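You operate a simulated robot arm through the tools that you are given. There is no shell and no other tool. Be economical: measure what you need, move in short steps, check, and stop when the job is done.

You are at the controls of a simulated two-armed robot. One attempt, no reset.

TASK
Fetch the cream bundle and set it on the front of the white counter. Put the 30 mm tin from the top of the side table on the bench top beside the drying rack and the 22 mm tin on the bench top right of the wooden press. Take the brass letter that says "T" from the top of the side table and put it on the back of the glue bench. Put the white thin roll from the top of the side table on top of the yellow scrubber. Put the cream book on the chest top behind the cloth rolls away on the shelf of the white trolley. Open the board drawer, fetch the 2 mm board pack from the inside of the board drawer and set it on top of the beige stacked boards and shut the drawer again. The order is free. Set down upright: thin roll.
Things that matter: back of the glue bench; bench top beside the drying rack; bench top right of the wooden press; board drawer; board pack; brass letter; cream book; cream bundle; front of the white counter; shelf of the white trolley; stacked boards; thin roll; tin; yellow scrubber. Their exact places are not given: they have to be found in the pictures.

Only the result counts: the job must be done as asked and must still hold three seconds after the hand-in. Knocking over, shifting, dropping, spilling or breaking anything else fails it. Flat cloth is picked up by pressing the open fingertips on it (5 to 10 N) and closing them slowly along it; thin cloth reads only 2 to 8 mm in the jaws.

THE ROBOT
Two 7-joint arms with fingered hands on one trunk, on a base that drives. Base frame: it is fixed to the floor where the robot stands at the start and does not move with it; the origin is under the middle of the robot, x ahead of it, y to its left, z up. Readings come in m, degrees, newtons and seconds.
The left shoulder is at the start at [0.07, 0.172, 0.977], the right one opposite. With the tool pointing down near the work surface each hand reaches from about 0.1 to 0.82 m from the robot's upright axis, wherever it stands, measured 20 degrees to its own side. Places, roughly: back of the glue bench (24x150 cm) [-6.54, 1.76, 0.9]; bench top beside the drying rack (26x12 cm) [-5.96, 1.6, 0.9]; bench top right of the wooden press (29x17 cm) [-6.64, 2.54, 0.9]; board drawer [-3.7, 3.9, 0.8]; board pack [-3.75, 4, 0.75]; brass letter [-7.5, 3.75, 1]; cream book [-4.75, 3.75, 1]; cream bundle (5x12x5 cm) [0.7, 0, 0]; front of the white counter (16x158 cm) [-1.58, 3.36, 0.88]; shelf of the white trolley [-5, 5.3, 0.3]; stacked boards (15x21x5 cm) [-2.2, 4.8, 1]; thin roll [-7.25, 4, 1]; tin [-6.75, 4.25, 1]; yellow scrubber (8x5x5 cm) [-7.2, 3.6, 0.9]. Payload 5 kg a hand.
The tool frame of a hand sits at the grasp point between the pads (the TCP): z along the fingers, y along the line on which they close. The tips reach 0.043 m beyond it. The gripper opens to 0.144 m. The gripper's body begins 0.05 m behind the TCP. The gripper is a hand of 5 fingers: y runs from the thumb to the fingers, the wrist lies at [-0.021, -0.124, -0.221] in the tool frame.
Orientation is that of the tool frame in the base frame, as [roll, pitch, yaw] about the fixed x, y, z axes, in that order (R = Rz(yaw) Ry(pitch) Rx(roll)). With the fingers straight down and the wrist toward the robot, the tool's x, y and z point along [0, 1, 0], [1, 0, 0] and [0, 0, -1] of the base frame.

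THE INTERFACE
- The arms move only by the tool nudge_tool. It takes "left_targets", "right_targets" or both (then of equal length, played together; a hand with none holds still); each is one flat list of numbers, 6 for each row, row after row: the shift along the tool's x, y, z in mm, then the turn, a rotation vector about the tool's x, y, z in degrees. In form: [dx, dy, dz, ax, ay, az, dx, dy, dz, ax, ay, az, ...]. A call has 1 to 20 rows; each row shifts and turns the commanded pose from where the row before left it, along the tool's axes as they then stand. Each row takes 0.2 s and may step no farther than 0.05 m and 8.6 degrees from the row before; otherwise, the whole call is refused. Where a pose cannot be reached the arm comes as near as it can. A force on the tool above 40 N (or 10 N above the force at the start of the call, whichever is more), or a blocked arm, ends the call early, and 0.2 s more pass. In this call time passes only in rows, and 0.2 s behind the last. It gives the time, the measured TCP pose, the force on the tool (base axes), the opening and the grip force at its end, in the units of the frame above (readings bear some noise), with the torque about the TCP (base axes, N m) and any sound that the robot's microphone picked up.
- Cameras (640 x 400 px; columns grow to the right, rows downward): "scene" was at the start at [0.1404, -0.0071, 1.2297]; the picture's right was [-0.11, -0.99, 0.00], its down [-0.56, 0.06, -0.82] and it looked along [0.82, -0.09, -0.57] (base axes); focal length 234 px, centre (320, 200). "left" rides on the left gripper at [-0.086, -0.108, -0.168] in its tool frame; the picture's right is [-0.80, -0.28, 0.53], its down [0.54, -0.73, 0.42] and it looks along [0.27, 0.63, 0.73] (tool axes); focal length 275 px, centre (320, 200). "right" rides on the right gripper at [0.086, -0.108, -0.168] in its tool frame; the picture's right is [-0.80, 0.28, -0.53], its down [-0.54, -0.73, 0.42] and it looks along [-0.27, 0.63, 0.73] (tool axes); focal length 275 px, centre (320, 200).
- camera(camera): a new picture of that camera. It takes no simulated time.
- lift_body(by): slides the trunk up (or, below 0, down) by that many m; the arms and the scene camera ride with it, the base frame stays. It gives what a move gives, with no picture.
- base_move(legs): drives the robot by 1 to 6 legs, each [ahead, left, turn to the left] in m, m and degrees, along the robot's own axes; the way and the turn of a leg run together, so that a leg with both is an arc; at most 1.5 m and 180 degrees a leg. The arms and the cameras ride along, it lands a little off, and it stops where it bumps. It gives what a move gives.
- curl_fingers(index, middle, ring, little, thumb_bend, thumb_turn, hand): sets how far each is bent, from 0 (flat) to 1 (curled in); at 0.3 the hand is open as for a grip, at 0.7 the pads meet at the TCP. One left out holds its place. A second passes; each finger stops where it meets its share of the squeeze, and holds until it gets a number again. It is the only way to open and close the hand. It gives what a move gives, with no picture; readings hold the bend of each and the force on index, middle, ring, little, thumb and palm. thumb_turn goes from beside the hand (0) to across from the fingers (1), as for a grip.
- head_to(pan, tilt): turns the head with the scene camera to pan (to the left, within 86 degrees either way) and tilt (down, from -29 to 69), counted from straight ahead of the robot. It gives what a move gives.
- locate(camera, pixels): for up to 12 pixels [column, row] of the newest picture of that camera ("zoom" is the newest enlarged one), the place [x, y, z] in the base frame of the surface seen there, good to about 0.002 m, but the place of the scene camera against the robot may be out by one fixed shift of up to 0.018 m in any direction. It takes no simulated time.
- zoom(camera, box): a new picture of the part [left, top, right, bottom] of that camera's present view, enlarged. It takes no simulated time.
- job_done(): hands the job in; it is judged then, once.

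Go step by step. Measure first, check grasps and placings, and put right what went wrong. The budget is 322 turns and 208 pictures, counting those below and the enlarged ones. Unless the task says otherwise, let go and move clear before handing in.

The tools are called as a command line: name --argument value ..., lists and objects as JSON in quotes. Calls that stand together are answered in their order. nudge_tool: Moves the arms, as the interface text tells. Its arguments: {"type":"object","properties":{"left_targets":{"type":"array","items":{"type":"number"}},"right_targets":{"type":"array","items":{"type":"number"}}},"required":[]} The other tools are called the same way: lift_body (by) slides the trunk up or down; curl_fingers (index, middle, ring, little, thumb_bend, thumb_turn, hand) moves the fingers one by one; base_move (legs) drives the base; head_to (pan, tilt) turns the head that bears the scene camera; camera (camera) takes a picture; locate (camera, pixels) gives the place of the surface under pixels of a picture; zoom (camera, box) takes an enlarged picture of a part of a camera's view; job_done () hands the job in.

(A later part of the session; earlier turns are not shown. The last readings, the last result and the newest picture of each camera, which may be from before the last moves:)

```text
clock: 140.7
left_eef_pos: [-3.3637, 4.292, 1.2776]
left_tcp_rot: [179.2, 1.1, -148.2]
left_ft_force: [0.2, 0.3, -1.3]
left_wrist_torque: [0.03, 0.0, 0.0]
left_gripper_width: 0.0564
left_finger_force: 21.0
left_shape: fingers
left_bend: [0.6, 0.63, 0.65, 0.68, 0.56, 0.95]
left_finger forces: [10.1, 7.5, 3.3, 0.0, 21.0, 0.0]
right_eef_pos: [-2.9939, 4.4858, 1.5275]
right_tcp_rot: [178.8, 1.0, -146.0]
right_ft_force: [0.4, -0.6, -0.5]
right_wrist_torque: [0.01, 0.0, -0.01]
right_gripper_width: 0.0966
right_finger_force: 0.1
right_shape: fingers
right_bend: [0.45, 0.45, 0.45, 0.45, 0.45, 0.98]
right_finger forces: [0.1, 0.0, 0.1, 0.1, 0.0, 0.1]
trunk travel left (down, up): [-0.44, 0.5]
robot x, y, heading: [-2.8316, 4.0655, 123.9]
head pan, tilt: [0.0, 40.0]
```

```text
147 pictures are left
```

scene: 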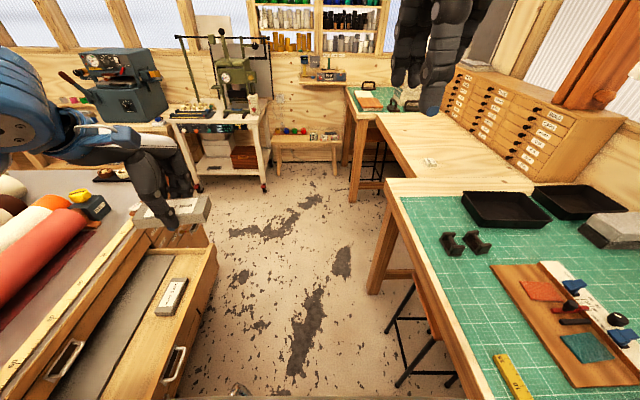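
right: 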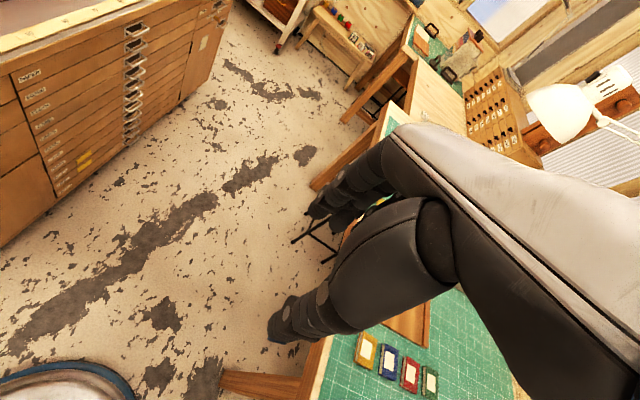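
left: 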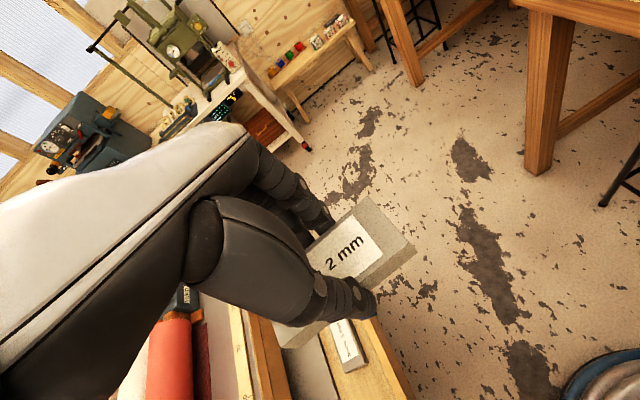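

The base was blocked after 0.34 m. Check the drawer and surroundings to see what it touched.

locate --camera "scene" --pixels '[[177, 362], [190, 330], [172, 292], [215, 250], [240, 390], [385, 205], [440, 300], [400, 380], [410, 285], [130, 290]]'

head_to --pan -70 --tilt 45

camera --camera "scene"

head_to --pan 70 --tilt 50

camera --camera "scene"

```text
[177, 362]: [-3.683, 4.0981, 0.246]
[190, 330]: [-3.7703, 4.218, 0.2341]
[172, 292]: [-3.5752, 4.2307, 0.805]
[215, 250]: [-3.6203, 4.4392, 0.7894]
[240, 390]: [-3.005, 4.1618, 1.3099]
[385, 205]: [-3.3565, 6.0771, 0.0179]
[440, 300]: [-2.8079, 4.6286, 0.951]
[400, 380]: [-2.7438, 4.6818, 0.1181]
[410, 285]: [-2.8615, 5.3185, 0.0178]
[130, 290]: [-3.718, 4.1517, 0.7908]
```

```text
clock: 142.1
left_eef_pos: [-3.3633, 4.2919, 1.2783]
left_tcp_rot: [179.2, 1.1, -148.2]
left_ft_force: [0.2, 0.5, -1.3]
left_wrist_torque: [0.03, -0.02, -0.02]
left_gripper_width: 0.0566
left_finger_force: 20.5
left_shape: fingers
left_bend: [0.6, 0.63, 0.65, 0.68, 0.56, 0.95]
left_finger forces: [10.1, 7.3, 3.4, 0.0, 21.0, 0.0]
right_eef_pos: [-2.994, 4.4864, 1.5262]
right_tcp_rot: [178.9, 1.1, -146.0]
right_ft_force: [0.2, -0.2, 0.1]
right_wrist_torque: [0.04, -0.02, -0.02]
right_gripper_width: 0.0965
right_finger_force: 0.0
right_shape: fingers
right_bend: [0.45, 0.45, 0.45, 0.45, 0.45, 0.98]
right_finger forces: [0.1, 0.0, 0.0, 0.0, 0.0, 0.0]
trunk travel left (down, up): [-0.44, 0.5]
robot x, y, heading: [-2.8306, 4.0667, 123.5]
head pan, tilt: [-70.0, 45.0]
```

```text
146 pictures are left
```

scene: 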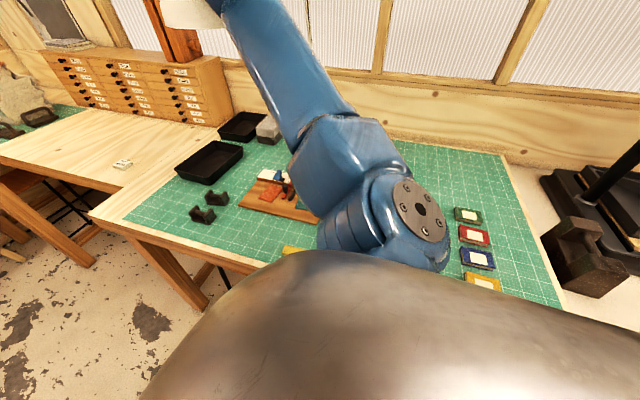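

```text
clock: 144.3
left_eef_pos: [-3.3626, 4.2917, 1.2775]
left_tcp_rot: [179.2, 1.2, -148.2]
left_ft_force: [0.2, -0.1, -1.0]
left_wrist_torque: [0.01, 0.03, -0.03]
left_gripper_width: 0.0566
left_finger_force: 21.3
left_shape: fingers
left_bend: [0.6, 0.63, 0.65, 0.68, 0.56, 0.95]
left_finger forces: [10.1, 7.4, 3.2, 0.0, 21.0, 0.0]
right_eef_pos: [-2.9938, 4.4869, 1.5266]
right_tcp_rot: [178.9, 1.0, -146.0]
right_ft_force: [0.6, -1.1, -0.3]
right_wrist_torque: [-0.04, -0.01, -0.02]
right_gripper_width: 0.0963
right_finger_force: 0.1
right_shape: fingers
right_bend: [0.45, 0.45, 0.45, 0.45, 0.45, 0.98]
right_finger forces: [0.1, 0.1, 0.0, 0.0, 0.0, 0.1]
trunk travel left (down, up): [-0.44, 0.5]
robot x, y, heading: [-2.8307, 4.0623, 123.6]
head pan, tilt: [70.0, 50.0]
```

```text
145 pictures are left
```

scene: 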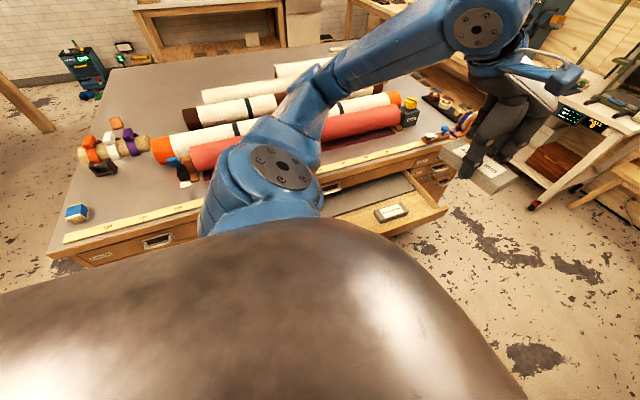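

locate --camera "scene" --pixels '[[300, 222], [400, 250], [470, 310], [510, 390], [300, 350], [140, 260], [390, 208], [430, 210], [345, 215], [20, 310]]'

```text
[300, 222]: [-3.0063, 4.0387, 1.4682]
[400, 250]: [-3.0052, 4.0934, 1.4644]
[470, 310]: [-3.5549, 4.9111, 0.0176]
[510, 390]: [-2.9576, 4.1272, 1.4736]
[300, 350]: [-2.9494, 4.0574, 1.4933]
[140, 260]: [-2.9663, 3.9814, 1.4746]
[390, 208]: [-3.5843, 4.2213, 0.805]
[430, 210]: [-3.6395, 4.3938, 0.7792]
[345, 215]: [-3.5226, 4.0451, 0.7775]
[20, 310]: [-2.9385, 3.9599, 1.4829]
```

locate --camera "scene" --pixels '[[285, 165], [220, 190], [300, 100], [290, 130], [350, 80], [480, 28], [205, 225], [480, 150], [250, 140]]'

zoom --camera "scene" --box '[160, 20, 460, 240]'

```text
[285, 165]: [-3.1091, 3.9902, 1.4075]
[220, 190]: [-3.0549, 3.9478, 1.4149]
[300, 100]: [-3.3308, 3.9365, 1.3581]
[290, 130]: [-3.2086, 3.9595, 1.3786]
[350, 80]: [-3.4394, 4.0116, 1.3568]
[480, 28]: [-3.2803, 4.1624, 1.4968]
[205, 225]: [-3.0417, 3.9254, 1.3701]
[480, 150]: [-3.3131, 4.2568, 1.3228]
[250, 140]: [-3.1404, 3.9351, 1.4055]
```

```text
1.82 times, centred on (310, 130) of scene
```

zoom: 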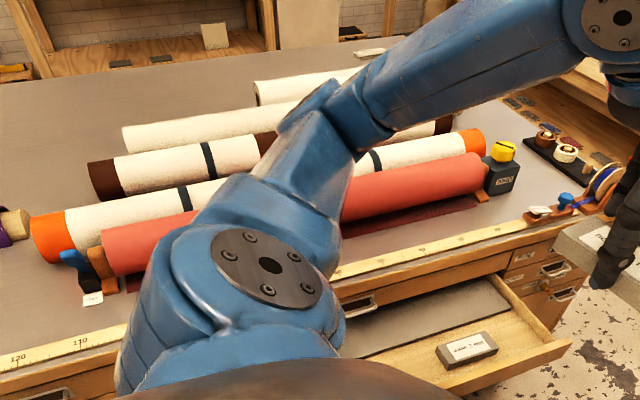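

The left side is clear and the tilt suggests something low at front right. Look with the right hand camera.

camera --camera "right"

locate --camera "left" --pixels '[[575, 380], [600, 358], [630, 350], [620, 385]]'

```text
143 pictures are left
```

right: 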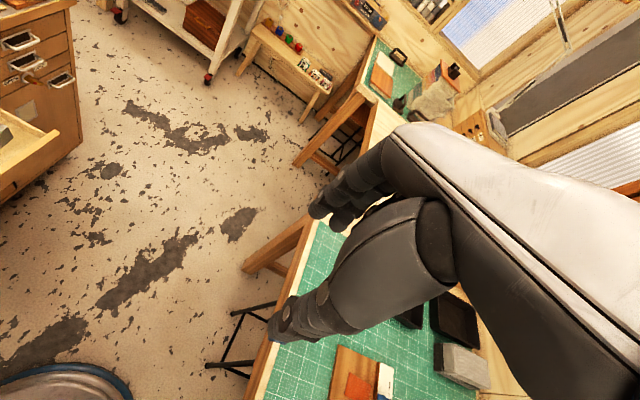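

```text
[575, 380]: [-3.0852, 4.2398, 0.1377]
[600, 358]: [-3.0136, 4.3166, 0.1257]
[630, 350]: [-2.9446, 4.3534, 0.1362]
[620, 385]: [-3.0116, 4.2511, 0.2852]
```

locate --camera "right" --pixels '[[128, 385], [100, 368], [208, 365], [235, 315], [262, 385], [245, 370], [40, 365]]'

zoom --camera "right" --box '[0, 250, 300, 400]'

```text
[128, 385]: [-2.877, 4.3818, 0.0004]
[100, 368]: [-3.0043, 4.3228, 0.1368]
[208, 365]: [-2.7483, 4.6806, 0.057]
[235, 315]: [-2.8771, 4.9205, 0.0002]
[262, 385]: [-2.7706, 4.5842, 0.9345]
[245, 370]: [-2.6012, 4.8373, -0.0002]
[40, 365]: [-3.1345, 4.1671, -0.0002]
```

```text
2.13 times, centred on (150, 325) of right
```

zoom: 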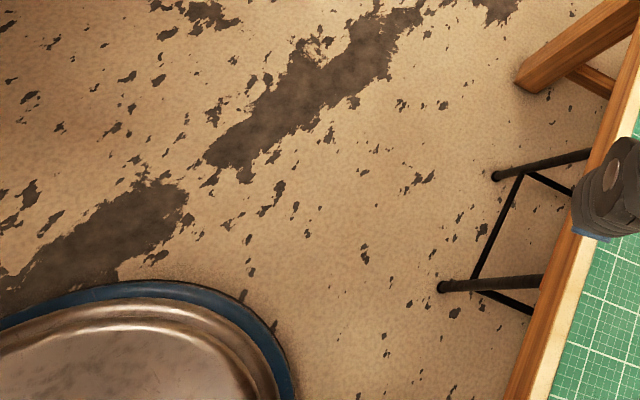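

The floor ahead is clear; the yaw and tilt fit the right hand or forearm pushing something high (the desk lamp). Back up 0.1 m and look right.

base_move --legs '[[-0.1, 0.0, 0]]'

head_to --pan -45 --tilt 0

camera --camera "scene"

```text
clock: 145.5
left_eef_pos: [-3.2972, 4.2411, 1.2754]
left_tcp_rot: [-179.9, 0.0, -148.3]
left_ft_force: [1.6, 1.3, -1.2]
left_wrist_torque: [-0.11, 0.08, 0.01]
left_gripper_width: 0.0564
left_finger_force: 21.2
left_shape: fingers
left_bend: [0.6, 0.63, 0.65, 0.68, 0.56, 0.95]
left_finger forces: [10.0, 7.4, 3.3, 0.0, 20.8, 0.0]
right_eef_pos: [-2.9262, 4.4416, 1.5161]
right_tcp_rot: [179.8, -0.2, -146.2]
right_ft_force: [0.7, 1.3, 0.1]
right_wrist_torque: [-0.12, 0.05, 0.02]
right_gripper_width: 0.0967
right_finger_force: 0.1
right_shape: fingers
right_bend: [0.45, 0.45, 0.45, 0.45, 0.45, 0.98]
right_finger forces: [0.0, 0.0, 0.0, 0.0, 0.0, 0.0]
trunk travel left (down, up): [-0.44, 0.5]
robot x, y, heading: [-2.7741, 3.9833, 123.6]
head pan, tilt: [70.0, 50.0]
```

```text
clock: 147.4
left_eef_pos: [-3.2985, 4.2343, 1.2771]
left_tcp_rot: [-180.0, 0.2, -148.5]
left_ft_force: [0.1, -0.5, -1.1]
left_wrist_torque: [0.02, 0.05, -0.01]
left_gripper_width: 0.0564
left_finger_force: 20.6
left_shape: fingers
left_bend: [0.6, 0.63, 0.65, 0.68, 0.56, 0.95]
left_finger forces: [10.1, 7.5, 3.4, 0.0, 21.0, 0.0]
right_eef_pos: [-2.927, 4.4337, 1.518]
right_tcp_rot: [179.7, 0.0, -146.2]
right_ft_force: [0.0, 0.3, 0.1]
right_wrist_torque: [0.04, 0.01, 0.02]
right_gripper_width: 0.0967
right_finger_force: 0.2
right_shape: fingers
right_bend: [0.45, 0.45, 0.45, 0.45, 0.45, 0.98]
right_finger forces: [0.1, 0.0, 0.0, 0.1, 0.0, 0.0]
trunk travel left (down, up): [-0.44, 0.5]
robot x, y, heading: [-2.7765, 3.9864, 123.4]
head pan, tilt: [-45.0, 0.0]
```

```text
141 pictures are left
```

scene: 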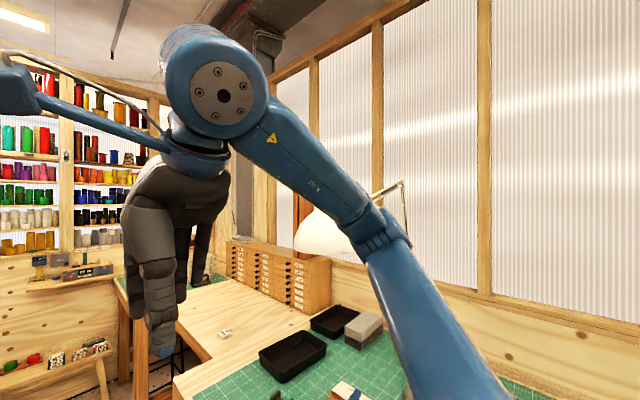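

locate --camera "scene" --pixels '[[320, 235], [345, 240], [300, 235], [385, 190], [405, 225], [375, 225], [350, 200], [400, 290], [385, 240], [340, 215]]'

zoom --camera "scene" --box '[270, 150, 450, 290]'

```text
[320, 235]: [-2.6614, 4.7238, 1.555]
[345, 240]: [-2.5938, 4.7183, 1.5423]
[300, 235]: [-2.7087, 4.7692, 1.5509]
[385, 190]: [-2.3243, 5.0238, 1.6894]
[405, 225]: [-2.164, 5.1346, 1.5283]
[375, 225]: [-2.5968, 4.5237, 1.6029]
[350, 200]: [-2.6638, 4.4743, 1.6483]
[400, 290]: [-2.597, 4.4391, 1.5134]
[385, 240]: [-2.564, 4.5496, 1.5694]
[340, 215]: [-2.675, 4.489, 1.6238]
```

```text
2.86 times, centred on (360, 220) of scene
```

zoom: 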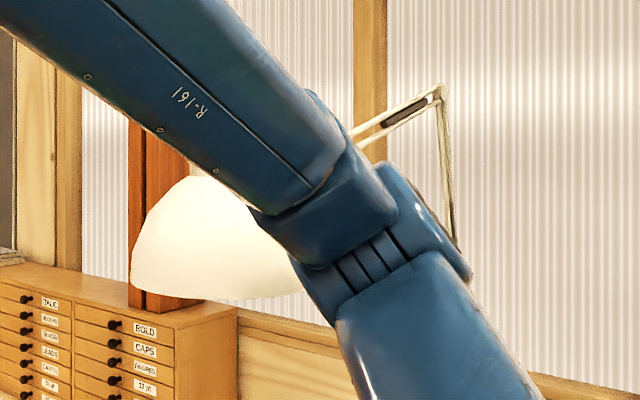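

Confirmed: the right elbow met the desk lamp (lamp head ≈[-2.66,4.72,1.54]). I'm now clear; lower the trunk 0.2 m so the elbows pass beneath, turn to face the table here and look.

lift_body --by -0.2

base_move --legs '[[0, 0, -43.5]]'

head_to --pan 0 --tilt 20

camera --camera "scene"

```text
clock: 149.6
left_eef_pos: [-3.2997, 4.2342, 1.0774]
left_tcp_rot: [180.0, 0.3, -148.4]
left_ft_force: [-0.2, 0.2, -1.4]
left_wrist_torque: [0.03, 0.0, -0.01]
left_gripper_width: 0.0566
left_finger_force: 21.1
left_shape: fingers
left_bend: [0.6, 0.63, 0.65, 0.68, 0.56, 0.95]
left_finger forces: [10.1, 7.5, 3.4, 0.0, 21.1, 0.0]
right_eef_pos: [-2.926, 4.4333, 1.3186]
right_tcp_rot: [179.7, 0.0, -146.2]
right_ft_force: [0.3, -0.2, 1.3]
right_wrist_torque: [-0.02, 0.03, 0.01]
right_gripper_width: 0.0967
right_finger_force: 0.1
right_shape: fingers
right_bend: [0.45, 0.45, 0.45, 0.45, 0.45, 0.98]
right_finger forces: [0.0, 0.0, 0.0, 0.0, 0.0, 0.0]
trunk travel left (down, up): [-0.24, 0.7]
robot x, y, heading: [-2.7758, 3.985, 123.5]
head pan, tilt: [-45.0, 0.0]
```

```text
clock: 152.0
left_eef_pos: [-2.9812, 4.5262, 1.0765]
left_tcp_rot: [179.9, 0.2, 168.0]
left_ft_force: [0.2, 1.1, -1.3]
left_wrist_torque: [0.0, -0.04, 0.01]
left_gripper_width: 0.0565
left_finger_force: 20.3
left_shape: fingers
left_bend: [0.6, 0.63, 0.65, 0.68, 0.56, 0.95]
left_finger forces: [10.1, 7.3, 3.4, 0.1, 20.9, 0.0]
right_eef_pos: [-2.5753, 4.415, 1.318]
right_tcp_rot: [179.7, 0.0, 170.0]
right_ft_force: [0.1, -0.1, -0.4]
right_wrist_torque: [0.05, 0.01, 0.01]
right_gripper_width: 0.0965
right_finger_force: 0.0
right_shape: fingers
right_bend: [0.45, 0.45, 0.45, 0.45, 0.45, 0.98]
right_finger forces: [0.0, 0.0, 0.1, 0.1, 0.0, 0.0]
trunk travel left (down, up): [-0.24, 0.7]
robot x, y, heading: [-2.7824, 3.9852, 79.7]
head pan, tilt: [-45.0, 0.0]
```

```text
clock: 153.1
left_eef_pos: [-2.982, 4.5268, 1.0779]
left_tcp_rot: [-180.0, 0.1, 167.8]
left_ft_force: [0.1, 0.0, -2.0]
left_wrist_torque: [-0.01, 0.0, 0.04]
left_gripper_width: 0.0567
left_finger_force: 20.5
left_shape: fingers
left_bend: [0.6, 0.63, 0.65, 0.68, 0.56, 0.95]
left_finger forces: [10.1, 7.5, 3.4, 0.1, 21.0, 0.0]
right_eef_pos: [-2.5751, 4.4135, 1.3183]
right_tcp_rot: [179.7, 0.0, 170.1]
right_ft_force: [0.4, 0.0, -0.6]
right_wrist_torque: [-0.02, -0.01, 0.0]
right_gripper_width: 0.097
right_finger_force: 0.0
right_shape: fingers
right_bend: [0.45, 0.45, 0.45, 0.45, 0.45, 0.98]
right_finger forces: [0.1, 0.0, 0.0, 0.1, 0.0, 0.0]
trunk travel left (down, up): [-0.24, 0.7]
robot x, y, heading: [-2.7725, 3.9857, 79.8]
head pan, tilt: [0.0, 20.0]
```

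```text
139 pictures are left
```

scene: 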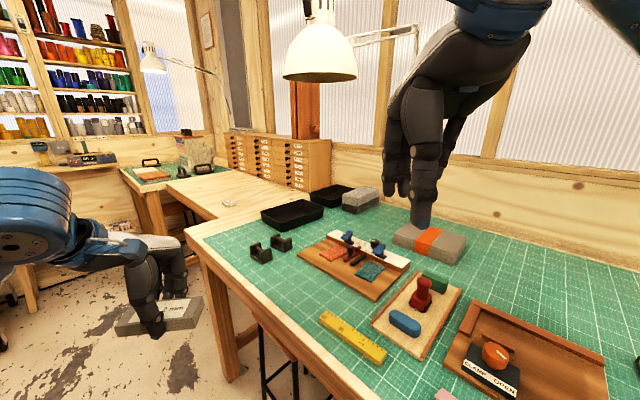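

Clear so far; the lamp is above. Finish the turn.

base_move --legs '[[0, 0, -43.8]]'

head_to --pan 15 --tilt 25

camera --camera "scene"

camera --camera "left"

```text
clock: 155.6
left_eef_pos: [-2.548, 4.5168, 1.0765]
left_tcp_rot: [179.9, 0.2, 123.9]
left_ft_force: [0.4, 0.2, -2.3]
left_wrist_torque: [-0.02, -0.01, 0.03]
left_gripper_width: 0.0564
left_finger_force: 21.3
left_shape: fingers
left_bend: [0.6, 0.63, 0.65, 0.68, 0.56, 0.95]
left_finger forces: [10.2, 7.5, 3.4, 0.0, 20.9, 0.1]
right_eef_pos: [-2.3339, 4.154, 1.3186]
right_tcp_rot: [179.7, 0.0, 126.2]
right_ft_force: [0.0, -0.6, 0.2]
right_wrist_torque: [0.02, 0.0, 0.01]
right_gripper_width: 0.0965
right_finger_force: 0.0
right_shape: fingers
right_bend: [0.45, 0.45, 0.45, 0.45, 0.45, 0.98]
right_finger forces: [0.1, 0.0, 0.0, 0.1, 0.0, 0.0]
trunk travel left (down, up): [-0.24, 0.7]
robot x, y, heading: [-2.775, 3.9878, 35.9]
head pan, tilt: [0.0, 20.0]
```

```text
clock: 156.3
left_eef_pos: [-2.549, 4.5165, 1.0759]
left_tcp_rot: [180.0, 0.2, 123.8]
left_ft_force: [0.3, 0.3, -0.8]
left_wrist_torque: [0.04, -0.02, -0.01]
left_gripper_width: 0.0563
left_finger_force: 21.7
left_shape: fingers
left_bend: [0.6, 0.63, 0.65, 0.68, 0.56, 0.95]
left_finger forces: [10.2, 7.4, 3.4, 0.1, 20.9, 0.0]
right_eef_pos: [-2.3341, 4.154, 1.318]
right_tcp_rot: [179.6, 0.0, 126.1]
right_ft_force: [1.1, 0.5, 0.7]
right_wrist_torque: [0.01, 0.0, -0.01]
right_gripper_width: 0.0966
right_finger_force: 0.1
right_shape: fingers
right_bend: [0.45, 0.45, 0.45, 0.45, 0.45, 0.98]
right_finger forces: [0.1, 0.0, 0.1, 0.0, 0.1, 0.0]
trunk travel left (down, up): [-0.24, 0.7]
robot x, y, heading: [-2.7801, 3.9783, 35.9]
head pan, tilt: [15.0, 25.0]
```

```text
138 pictures are left
```

scene: 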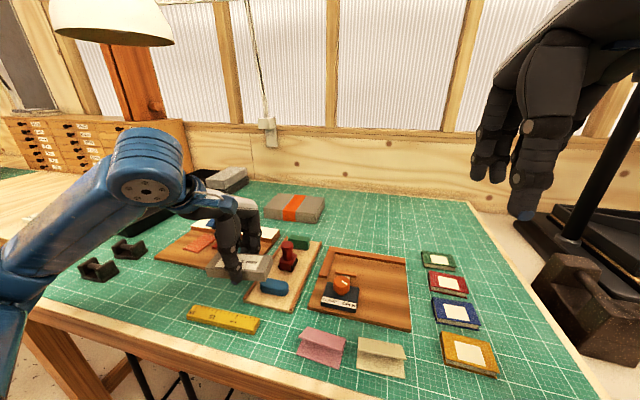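

```text
137 pictures are left
```

left: 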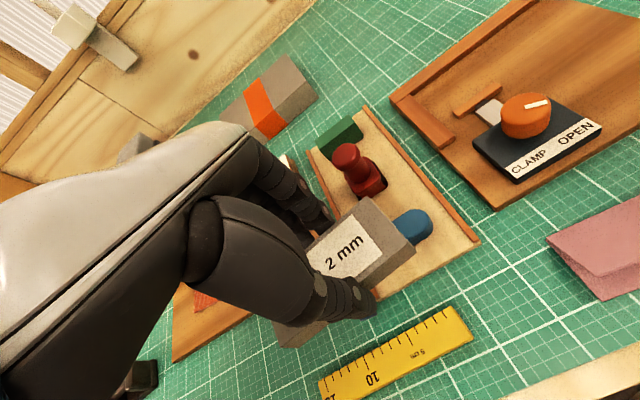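

The boards show at (270,95) in the left picture. Measure them and the red stamp's top.

locate --camera "left" --pixels '[[290, 57], [316, 97], [268, 108], [245, 95], [272, 133], [225, 110], [347, 153], [310, 90]]'

locate --camera "scene" --pixels '[[275, 196], [323, 200], [312, 222], [263, 216], [295, 207], [288, 243], [228, 178], [110, 25], [150, 190], [250, 265]]'

```text
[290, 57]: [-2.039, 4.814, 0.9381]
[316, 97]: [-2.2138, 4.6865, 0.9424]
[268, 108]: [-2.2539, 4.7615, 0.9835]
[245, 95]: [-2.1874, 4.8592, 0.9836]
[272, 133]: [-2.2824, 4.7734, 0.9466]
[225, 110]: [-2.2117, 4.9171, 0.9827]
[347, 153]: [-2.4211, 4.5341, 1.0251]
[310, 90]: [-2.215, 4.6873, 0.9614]
```

```text
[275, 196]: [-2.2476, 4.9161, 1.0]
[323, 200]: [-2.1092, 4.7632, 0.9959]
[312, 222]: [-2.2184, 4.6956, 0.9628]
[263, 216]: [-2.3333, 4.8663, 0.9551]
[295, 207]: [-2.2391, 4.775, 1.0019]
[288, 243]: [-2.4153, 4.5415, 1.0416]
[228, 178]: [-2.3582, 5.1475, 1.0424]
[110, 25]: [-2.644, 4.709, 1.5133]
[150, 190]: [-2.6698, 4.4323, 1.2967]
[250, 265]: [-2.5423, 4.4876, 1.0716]
```

The red stamp top is at 1.025, so I raise first. Boards: top 0.9836, centre ≈[-2.23, 4.795]. Raise 80 mm then move out over them.

nudge_tool --left_targets '[0, 0, -40, 0, 0, 0, 0, 0, -40, 0, 0, 0, 5.3, 40.5, 0, 0, 0, 0, 5.3, 40.5, 0, 0, 0, 0, 5.3, 40.5, 0, 0, 0, 0, 5.3, 40.5, 0, 0, 0, 0, 5.3, 40.5, 0, 0, 0, 0, 5.3, 40.5, 0, 0, 0, 0, 5.3, 40.5, 0, 0, 0, 0, 5.3, 40.5, 0, 0, 0, 0, 5.3, 40.5, 0, 0, 0, 0, 5.3, 40.5, 0, 0, 0, 0]'

camera --camera "left"

camera --camera "scene"

```text
clock: 158.9
left_eef_pos: [-2.2405, 4.7876, 1.1563]
left_tcp_rot: [-179.9, 0.1, 123.9]
left_ft_force: [0.9, 0.0, -1.0]
left_wrist_torque: [-0.02, 0.06, -0.02]
left_gripper_width: 0.0565
left_finger_force: 20.8
left_shape: fingers
left_bend: [0.6, 0.63, 0.65, 0.68, 0.56, 0.95]
left_finger forces: [10.3, 7.1, 3.4, 0.0, 20.8, 0.0]
right_eef_pos: [-2.3322, 4.1543, 1.318]
right_tcp_rot: [179.8, 0.0, 126.1]
right_ft_force: [0.6, 0.1, -0.7]
right_wrist_torque: [0.03, 0.05, 0.0]
right_gripper_width: 0.0966
right_finger_force: 0.0
right_shape: fingers
right_bend: [0.45, 0.45, 0.45, 0.45, 0.45, 0.98]
right_finger forces: [0.0, 0.0, 0.0, 0.1, 0.0, 0.0]
trunk travel left (down, up): [-0.24, 0.7]
robot x, y, heading: [-2.7737, 3.9827, 36.0]
head pan, tilt: [15.0, 25.0]
```

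```text
136 pictures are left
```

left: 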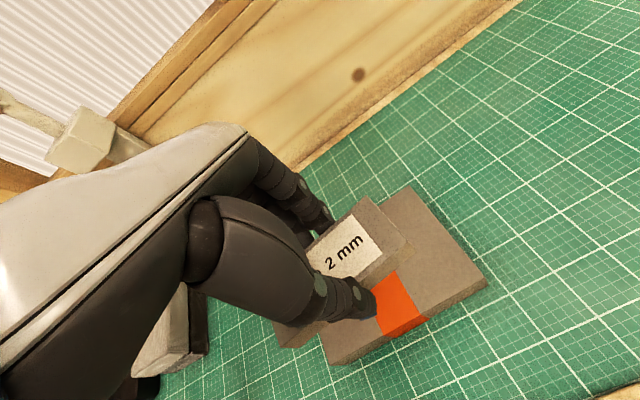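

```text
135 pictures are left
```

scene: 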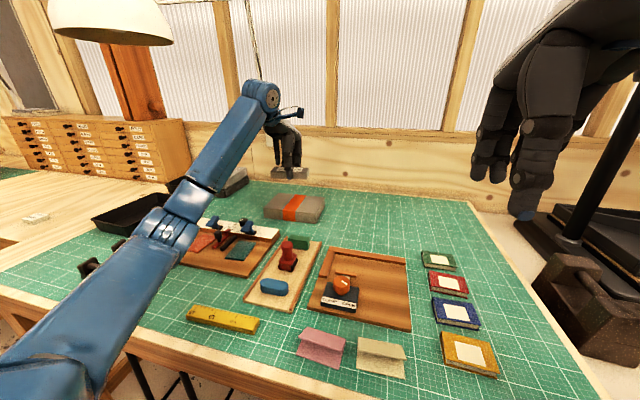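

locate --camera "left" --pixels '[[410, 190], [482, 282], [327, 345], [380, 330], [420, 318], [440, 240]]'

```text
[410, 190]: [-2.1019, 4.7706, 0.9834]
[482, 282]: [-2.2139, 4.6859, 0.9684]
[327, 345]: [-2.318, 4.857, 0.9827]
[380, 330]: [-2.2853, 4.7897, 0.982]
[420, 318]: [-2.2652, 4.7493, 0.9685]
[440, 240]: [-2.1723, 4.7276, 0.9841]
```

Shift 15 mm further and lower to contact.

nudge_tool --left_targets '[4, 15, 0, 0, 0, 0, 0, 0, 40, 0, 0, 0, 0, 0, 40, 0, 0, 0, 0, 0, 30, 0, 0, 0, 0, 0, 6, 0, 0, 0]'

nudge_tool --left_targets '[0, 0, 3, 0, 0, 0, 0, 0, 2, 0, 0, 0]'

camera --camera "left"

```text
clock: 160.1
left_eef_pos: [-2.2313, 4.8012, 1.0639]
left_tcp_rot: [178.6, 0.0, 124.1]
left_ft_force: [0.7, 0.0, -2.1]
left_wrist_torque: [-0.01, 0.0, 0.01]
left_gripper_width: 0.0565
left_finger_force: 21.2
left_shape: fingers
left_bend: [0.6, 0.63, 0.65, 0.68, 0.56, 0.95]
left_finger forces: [10.4, 7.1, 3.5, 0.0, 21.0, 0.0]
right_eef_pos: [-2.3341, 4.1509, 1.3241]
right_tcp_rot: [179.6, -0.3, 126.0]
right_ft_force: [0.0, 0.8, 0.9]
right_wrist_torque: [-0.02, 0.03, -0.03]
right_gripper_width: 0.0962
right_finger_force: 0.1
right_shape: fingers
right_bend: [0.45, 0.45, 0.45, 0.45, 0.45, 0.98]
right_finger forces: [0.0, 0.0, 0.0, 0.0, 0.0, 0.0]
trunk travel left (down, up): [-0.24, 0.7]
robot x, y, heading: [-2.7742, 3.9891, 36.0]
head pan, tilt: [15.0, 25.0]
```

```text
clock: 160.9
left_eef_pos: [-2.2356, 4.8036, 1.0749]
left_tcp_rot: [177.4, -0.3, 124.5]
left_ft_force: [-0.3, 0.8, -1.5]
left_wrist_torque: [0.01, -0.02, -0.01]
left_gripper_width: 0.0567
left_finger_force: 20.8
left_shape: fingers
left_bend: [0.6, 0.63, 0.65, 0.68, 0.56, 0.95]
left_finger forces: [10.2, 7.1, 3.3, 0.0, 21.0, 0.0]
right_eef_pos: [-2.3362, 4.1481, 1.3171]
right_tcp_rot: [179.4, -0.4, 126.1]
right_ft_force: [0.9, -0.3, 1.4]
right_wrist_torque: [0.01, -0.01, 0.0]
right_gripper_width: 0.0965
right_finger_force: 0.0
right_shape: fingers
right_bend: [0.45, 0.45, 0.45, 0.45, 0.45, 0.98]
right_finger forces: [0.0, 0.1, 0.1, 0.0, 0.1, 0.0]
trunk travel left (down, up): [-0.24, 0.7]
robot x, y, heading: [-2.7754, 3.9884, 36.2]
head pan, tilt: [15.0, 25.0]
stopped in row 2 (left hand): the arm was blocked; the commanded pose is now the measured one
```

```text
134 pictures are left
```

left: 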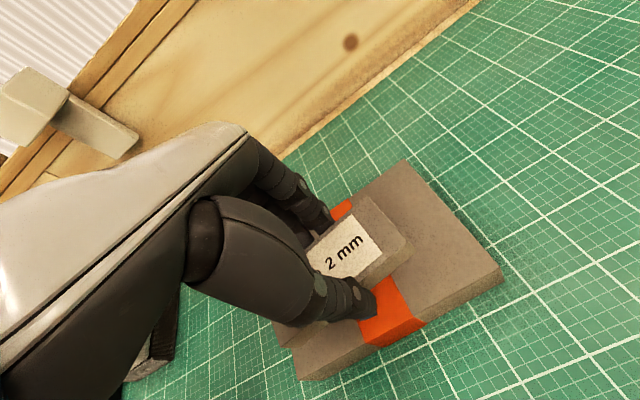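

The arm is blocked short of the boards; look at the elbow.

camera --camera "scene"

locate --camera "scene" --pixels '[[165, 235], [180, 215], [120, 280], [80, 320], [220, 150], [150, 220], [110, 25], [90, 38], [165, 40]]'

```text
133 pictures are left
```

scene: 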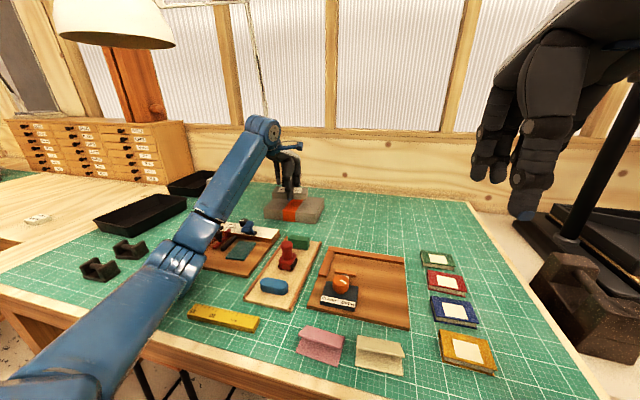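

```text
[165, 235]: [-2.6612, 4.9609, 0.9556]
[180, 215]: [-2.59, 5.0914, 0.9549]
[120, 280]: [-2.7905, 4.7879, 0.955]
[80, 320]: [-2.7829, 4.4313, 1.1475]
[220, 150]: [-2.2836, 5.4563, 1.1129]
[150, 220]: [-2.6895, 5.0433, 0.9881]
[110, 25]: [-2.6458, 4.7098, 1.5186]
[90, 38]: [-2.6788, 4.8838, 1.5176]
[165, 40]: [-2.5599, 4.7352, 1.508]
```

The elbow/forearm is low over the stamp trays. Raise the hand, lift the trunk 0.18 m (lamp underside is 1.50), and come down again.

nudge_tool --left_targets '[0, 0, -40, 0, 0, 0, 0, 0, -30, 0, 0, 0]'

lift_body --by 0.18

camera --camera "scene"

```text
clock: 161.5
left_eef_pos: [-2.236, 4.7999, 1.1329]
left_tcp_rot: [178.3, -0.1, 124.2]
left_ft_force: [-0.5, -1.4, -1.1]
left_wrist_torque: [0.12, -0.01, -0.01]
left_gripper_width: 0.0564
left_finger_force: 21.1
left_shape: fingers
left_bend: [0.6, 0.63, 0.65, 0.68, 0.56, 0.95]
left_finger forces: [10.3, 7.0, 3.4, 0.0, 20.9, 0.0]
right_eef_pos: [-2.3346, 4.1505, 1.318]
right_tcp_rot: [179.6, 0.0, 126.1]
right_ft_force: [-0.6, -1.7, 0.5]
right_wrist_torque: [0.13, -0.06, 0.0]
right_gripper_width: 0.0968
right_finger_force: 0.0
right_shape: fingers
right_bend: [0.45, 0.45, 0.45, 0.45, 0.45, 0.98]
right_finger forces: [0.1, 0.0, 0.0, 0.1, 0.0, 0.0]
trunk travel left (down, up): [-0.24, 0.7]
robot x, y, heading: [-2.7751, 3.9859, 35.9]
head pan, tilt: [15.0, 25.0]
```

```text
clock: 163.5
left_eef_pos: [-2.2363, 4.805, 1.3112]
left_tcp_rot: [178.3, -0.1, 124.3]
left_ft_force: [0.0, 0.2, -1.3]
left_wrist_torque: [-0.04, 0.0, 0.01]
left_gripper_width: 0.0564
left_finger_force: 20.6
left_shape: fingers
left_bend: [0.6, 0.63, 0.65, 0.68, 0.56, 0.95]
left_finger forces: [10.2, 7.1, 3.5, 0.0, 20.8, 0.0]
right_eef_pos: [-2.3333, 4.1556, 1.4977]
right_tcp_rot: [179.8, 0.0, 126.1]
right_ft_force: [0.1, 0.2, 0.7]
right_wrist_torque: [-0.01, 0.01, -0.03]
right_gripper_width: 0.0964
right_finger_force: 0.2
right_shape: fingers
right_bend: [0.45, 0.45, 0.45, 0.45, 0.45, 0.98]
right_finger forces: [0.1, 0.0, 0.0, 0.0, 0.0, 0.1]
trunk travel left (down, up): [-0.42, 0.52]
robot x, y, heading: [-2.7769, 3.981, 35.9]
head pan, tilt: [15.0, 25.0]
```

```text
132 pictures are left
```

scene: 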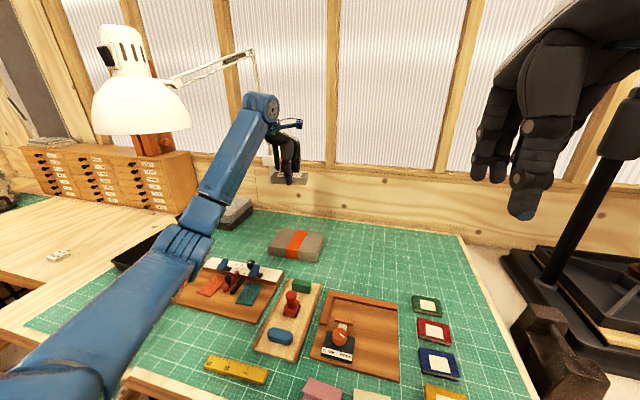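

Items look undisturbed. Level the hand (1.7°) and descend, checking the elbow.

nudge_tool --left_targets '[0, 0, 40, 1.7, 0, 0, 0, 0, 40, 0, 0, 0, 0, 0, 40, 0, 0, 0, 0, 0, 40, 0, 0, 0, 0, 0, 40, 0, 0, 0, 0, 0, 40, 0, 0, 0]'

camera --camera "scene"

camera --camera "left"

```text
clock: 164.9
left_eef_pos: [-2.2347, 4.8076, 1.0723]
left_tcp_rot: [180.0, 0.0, 124.3]
left_ft_force: [0.0, 0.5, -0.6]
left_wrist_torque: [-0.03, 0.0, -0.01]
left_gripper_width: 0.0565
left_finger_force: 20.5
left_shape: fingers
left_bend: [0.6, 0.63, 0.65, 0.68, 0.56, 0.95]
left_finger forces: [10.1, 7.2, 3.3, 0.1, 20.6, 0.1]
right_eef_pos: [-2.3346, 4.1557, 1.4983]
right_tcp_rot: [179.9, 0.2, 126.2]
right_ft_force: [0.1, 0.4, -1.0]
right_wrist_torque: [-0.03, 0.01, 0.01]
right_gripper_width: 0.0964
right_finger_force: 0.1
right_shape: fingers
right_bend: [0.45, 0.45, 0.45, 0.45, 0.45, 0.98]
right_finger forces: [0.0, 0.1, 0.0, 0.0, 0.1, 0.0]
trunk travel left (down, up): [-0.42, 0.52]
robot x, y, heading: [-2.7745, 3.9894, 35.9]
head pan, tilt: [15.0, 25.0]
```

```text
131 pictures are left
```

scene: 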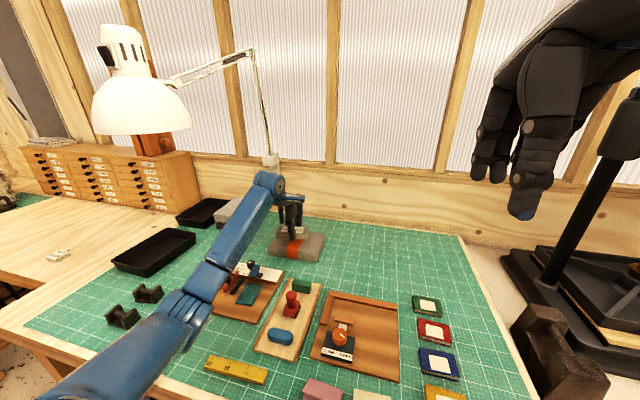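

```text
130 pictures are left
```

left: 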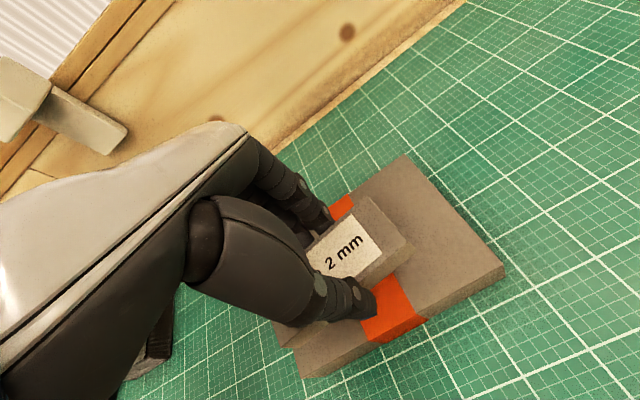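

locate --camera "scene" --pixels '[[190, 300], [195, 320], [215, 275], [225, 285], [165, 335], [240, 265]]'

nudge_tool --left_targets '[0, 0, 12, 0, 0, 0, 0, 0, 10, 0, 0, 0, 0, 0, 8, 0, 0, 0, 0, 0, 5, 0, 0, 0, 0, 0, 4, 0, 0, 0]'

```text
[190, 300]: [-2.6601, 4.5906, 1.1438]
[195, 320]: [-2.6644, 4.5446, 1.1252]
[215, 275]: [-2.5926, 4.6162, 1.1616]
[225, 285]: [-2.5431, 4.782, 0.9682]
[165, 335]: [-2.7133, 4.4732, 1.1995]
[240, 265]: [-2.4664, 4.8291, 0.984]
```

```text
clock: 166.1
left_eef_pos: [-2.237, 4.8069, 1.0317]
left_tcp_rot: [180.0, 0.1, 124.2]
left_ft_force: [0.1, 0.4, -1.7]
left_wrist_torque: [-0.01, -0.02, -0.02]
left_gripper_width: 0.0565
left_finger_force: 20.7
left_shape: fingers
left_bend: [0.6, 0.63, 0.65, 0.68, 0.56, 0.95]
left_finger forces: [10.2, 7.0, 3.3, 0.0, 20.5, 0.1]
right_eef_pos: [-2.3336, 4.1553, 1.4988]
right_tcp_rot: [179.7, 0.0, 126.1]
right_ft_force: [-0.1, -0.1, 0.1]
right_wrist_torque: [-0.02, 0.02, -0.03]
right_gripper_width: 0.0963
right_finger_force: 0.1
right_shape: fingers
right_bend: [0.45, 0.45, 0.45, 0.45, 0.45, 0.98]
right_finger forces: [0.0, 0.0, 0.0, 0.0, 0.0, 0.0]
trunk travel left (down, up): [-0.42, 0.52]
robot x, y, heading: [-2.7765, 3.9884, 36.1]
head pan, tilt: [15.0, 25.0]
```

Elbow is clear (~1.1). Continue in 2 mm steps to contact.

nudge_tool --left_targets '[0, 0, 2, 0, 0, 0, 0, 0, 2, 0, 0, 0]'

```text
clock: 166.7
left_eef_pos: [-2.2363, 4.8058, 1.0314]
left_tcp_rot: [179.6, 0.0, 124.4]
left_ft_force: [1.0, 2.7, 12.0]
left_wrist_torque: [-0.07, 0.05, -0.03]
left_gripper_width: 0.0563
left_finger_force: 23.6
left_shape: fingers
left_bend: [0.6, 0.63, 0.65, 0.68, 0.57, 0.95]
left_finger forces: [10.5, 12.3, 3.6, 0.0, 20.7, 0.1]
right_eef_pos: [-2.335, 4.1547, 1.4989]
right_tcp_rot: [179.6, 0.0, 126.1]
right_ft_force: [-0.1, 0.2, 0.6]
right_wrist_torque: [-0.02, -0.02, 0.03]
right_gripper_width: 0.0965
right_finger_force: 0.0
right_shape: fingers
right_bend: [0.45, 0.45, 0.45, 0.45, 0.45, 0.98]
right_finger forces: [0.0, 0.1, 0.1, 0.1, 0.1, 0.0]
trunk travel left (down, up): [-0.42, 0.52]
robot x, y, heading: [-2.775, 3.9864, 36.1]
head pan, tilt: [15.0, 25.0]
```

nudge_tool --left_targets '[0, 0, -2, 0, 0, 0]'

curl_fingers --hand "left" --index 0.5 --middle 0.5 --ring 0.5 --little 0.5 --thumb_bend 0.46

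nudge_tool --left_targets '[0, 0, -15, 0, 0, 0, 0, 0, -30, 0, 0, 0, 0, 0, -45, 0, 0, 0, 0, 0, -45, 0, 0, 0, 0, 0, -45, 0, 0, 0]'

camera --camera "left"

```text
clock: 167.1
left_eef_pos: [-2.2374, 4.8057, 1.0314]
left_tcp_rot: [179.9, 0.0, 124.5]
left_ft_force: [1.5, 3.4, 10.6]
left_wrist_torque: [0.08, -0.02, -0.01]
left_gripper_width: 0.0563
left_finger_force: 23.9
left_shape: fingers
left_bend: [0.6, 0.63, 0.65, 0.68, 0.57, 0.95]
left_finger forces: [11.1, 12.8, 3.8, 0.0, 20.4, 0.1]
right_eef_pos: [-2.3342, 4.1546, 1.4986]
right_tcp_rot: [179.7, 0.0, 126.1]
right_ft_force: [0.3, 0.0, -0.2]
right_wrist_torque: [-0.06, 0.02, 0.01]
right_gripper_width: 0.0967
right_finger_force: 0.1
right_shape: fingers
right_bend: [0.45, 0.45, 0.45, 0.45, 0.45, 0.98]
right_finger forces: [0.1, 0.0, 0.0, 0.1, 0.0, 0.0]
trunk travel left (down, up): [-0.42, 0.52]
robot x, y, heading: [-2.7744, 3.9844, 36.0]
head pan, tilt: [15.0, 25.0]
```

```text
clock: 168.1
left_eef_pos: [-2.2361, 4.8047, 1.0306]
left_tcp_rot: [-180.0, 0.0, 124.4]
left_ft_force: [-1.0, -2.4, 6.2]
left_wrist_torque: [0.1, -0.09, 0.03]
left_gripper_width: 0.0851
left_finger_force: 3.7
left_shape: fingers
left_bend: [0.5, 0.52, 0.5, 0.5, 0.46, 0.97]
left_finger forces: [0.1, 6.1, 0.0, 0.1, 0.0, 0.0]
right_eef_pos: [-2.3352, 4.1534, 1.5001]
right_tcp_rot: [179.7, 0.1, 126.1]
right_ft_force: [-0.9, -0.3, 0.4]
right_wrist_torque: [0.03, -0.04, -0.01]
right_gripper_width: 0.0964
right_finger_force: 0.2
right_shape: fingers
right_bend: [0.45, 0.45, 0.45, 0.45, 0.45, 0.98]
right_finger forces: [0.0, 0.0, 0.0, 0.0, 0.1, 0.0]
trunk travel left (down, up): [-0.42, 0.52]
robot x, y, heading: [-2.7777, 3.9851, 35.9]
head pan, tilt: [15.0, 25.0]
```

```text
clock: 169.3
left_eef_pos: [-2.2345, 4.804, 1.209]
left_tcp_rot: [180.0, -0.2, 124.3]
left_ft_force: [0.0, -0.4, 0.0]
left_wrist_torque: [0.03, -0.03, 0.0]
left_gripper_width: 0.0855
left_finger_force: 0.1
left_shape: fingers
left_bend: [0.5, 0.5, 0.5, 0.5, 0.46, 0.97]
left_finger forces: [0.1, 0.0, 0.0, 0.0, 0.1, 0.0]
right_eef_pos: [-2.3357, 4.1536, 1.4977]
right_tcp_rot: [179.8, 0.0, 126.1]
right_ft_force: [-0.8, -0.7, 0.9]
right_wrist_torque: [0.03, -0.03, 0.02]
right_gripper_width: 0.0964
right_finger_force: 0.1
right_shape: fingers
right_bend: [0.45, 0.45, 0.45, 0.45, 0.45, 0.98]
right_finger forces: [0.0, 0.0, 0.0, 0.1, 0.1, 0.0]
trunk travel left (down, up): [-0.42, 0.52]
robot x, y, heading: [-2.7767, 3.9871, 36.0]
head pan, tilt: [15.0, 25.0]
```

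```text
129 pictures are left
```

left: 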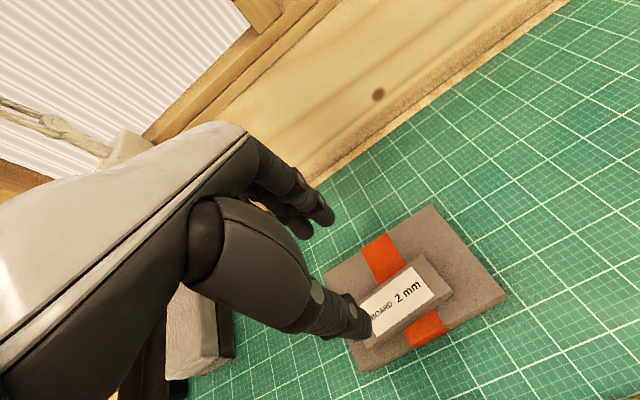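

The 2 mm pack lies on the stacked boards. Retract the left arm, lower the trunk to pass under the lamp, and turn back along the aisle.

nudge_tool --left_targets '[0, -10, -40, 0, 0, 0, 0, -35, -30, 0, 0, 0, 0, -45, -15, 0, 0, 0, 0, -45, 0, 0, 0, 0, 0, -45, 0, 0, 0, 0, 0, -45, 0, 0, 0, 0, 0, -45, 0, 0, 0, 0, 0, -45, 0, 0, 0, 0, 0, -45, 0, 0, 0, 0, 0, -45, 0, 0, 0, 0]'

lift_body --by -0.18

base_move --legs '[[0, 0, 44], [0, 0, 46]]'

base_move --legs '[[-0.25, 0.05, 0]]'

```text
clock: 171.5
left_eef_pos: [-2.5707, 4.5758, 1.2962]
left_tcp_rot: [179.9, 0.1, 124.3]
left_ft_force: [-0.7, -1.0, 1.0]
left_wrist_torque: [0.05, -0.04, 0.02]
left_gripper_width: 0.0853
left_finger_force: 0.1
left_shape: fingers
left_bend: [0.5, 0.5, 0.5, 0.5, 0.46, 0.97]
left_finger forces: [0.0, 0.0, 0.1, 0.0, 0.1, 0.0]
right_eef_pos: [-2.3363, 4.1533, 1.5007]
right_tcp_rot: [179.6, 0.0, 126.1]
right_ft_force: [-0.5, 0.2, -0.1]
right_wrist_torque: [0.07, -0.07, -0.01]
right_gripper_width: 0.0966
right_finger_force: 0.1
right_shape: fingers
right_bend: [0.45, 0.45, 0.45, 0.45, 0.45, 0.98]
right_finger forces: [0.0, 0.0, 0.0, 0.1, 0.0, 0.0]
trunk travel left (down, up): [-0.42, 0.52]
robot x, y, heading: [-2.7736, 3.9835, 35.9]
head pan, tilt: [15.0, 25.0]
```

```text
clock: 173.5
left_eef_pos: [-2.5692, 4.5762, 1.1159]
left_tcp_rot: [-180.0, 0.0, 124.4]
left_ft_force: [-0.1, 0.2, -0.3]
left_wrist_torque: [0.03, 0.0, 0.02]
left_gripper_width: 0.0855
left_finger_force: 0.0
left_shape: fingers
left_bend: [0.5, 0.5, 0.5, 0.5, 0.46, 0.97]
left_finger forces: [0.0, 0.0, 0.0, 0.1, 0.0, 0.0]
right_eef_pos: [-2.3341, 4.1552, 1.3194]
right_tcp_rot: [179.7, 0.0, 126.2]
right_ft_force: [-0.9, 0.1, 0.2]
right_wrist_torque: [0.03, 0.0, 0.02]
right_gripper_width: 0.0965
right_finger_force: 0.0
right_shape: fingers
right_bend: [0.45, 0.45, 0.45, 0.45, 0.45, 0.98]
right_finger forces: [0.0, 0.0, 0.1, 0.1, 0.0, 0.0]
trunk travel left (down, up): [-0.24, 0.7]
robot x, y, heading: [-2.7769, 3.9797, 35.8]
head pan, tilt: [15.0, 25.0]
```

```text
clock: 178.1
left_eef_pos: [-3.3676, 4.192, 1.1154]
left_tcp_rot: [180.0, 0.0, -145.5]
left_ft_force: [-0.1, 0.4, 0.8]
left_wrist_torque: [0.05, -0.03, -0.01]
left_gripper_width: 0.0857
left_finger_force: 0.1
left_shape: fingers
left_bend: [0.5, 0.5, 0.5, 0.5, 0.46, 0.97]
left_finger forces: [0.0, 0.0, 0.0, 0.1, 0.0, 0.1]
right_eef_pos: [-2.9465, 4.4276, 1.3183]
right_tcp_rot: [179.6, 0.0, -143.7]
right_ft_force: [-0.4, -1.2, 0.3]
right_wrist_torque: [0.0, -0.01, 0.0]
right_gripper_width: 0.0965
right_finger_force: 0.1
right_shape: fingers
right_bend: [0.45, 0.45, 0.45, 0.45, 0.45, 0.98]
right_finger forces: [0.0, 0.0, 0.1, 0.0, 0.0, 0.1]
trunk travel left (down, up): [-0.24, 0.7]
robot x, y, heading: [-2.7769, 3.9883, 126.2]
head pan, tilt: [15.0, 25.0]
```

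```text
clock: 179.9
left_eef_pos: [-3.2612, 3.963, 1.1154]
left_tcp_rot: [-180.0, 0.0, -145.8]
left_ft_force: [0.3, 0.9, -0.4]
left_wrist_torque: [0.02, 0.01, 0.01]
left_gripper_width: 0.0856
left_finger_force: 0.0
left_shape: fingers
left_bend: [0.5, 0.5, 0.5, 0.5, 0.46, 0.97]
left_finger forces: [0.0, 0.0, 0.1, 0.0, 0.1, 0.0]
right_eef_pos: [-2.84, 4.1984, 1.3183]
right_tcp_rot: [179.7, 0.0, -143.9]
right_ft_force: [0.6, -1.7, 0.0]
right_wrist_torque: [0.04, 0.02, 0.01]
right_gripper_width: 0.0965
right_finger_force: 0.1
right_shape: fingers
right_bend: [0.45, 0.45, 0.45, 0.45, 0.45, 0.98]
right_finger forces: [0.0, 0.0, 0.1, 0.0, 0.0, 0.1]
trunk travel left (down, up): [-0.24, 0.7]
robot x, y, heading: [-2.6713, 3.7565, 125.9]
head pan, tilt: [15.0, 25.0]
```

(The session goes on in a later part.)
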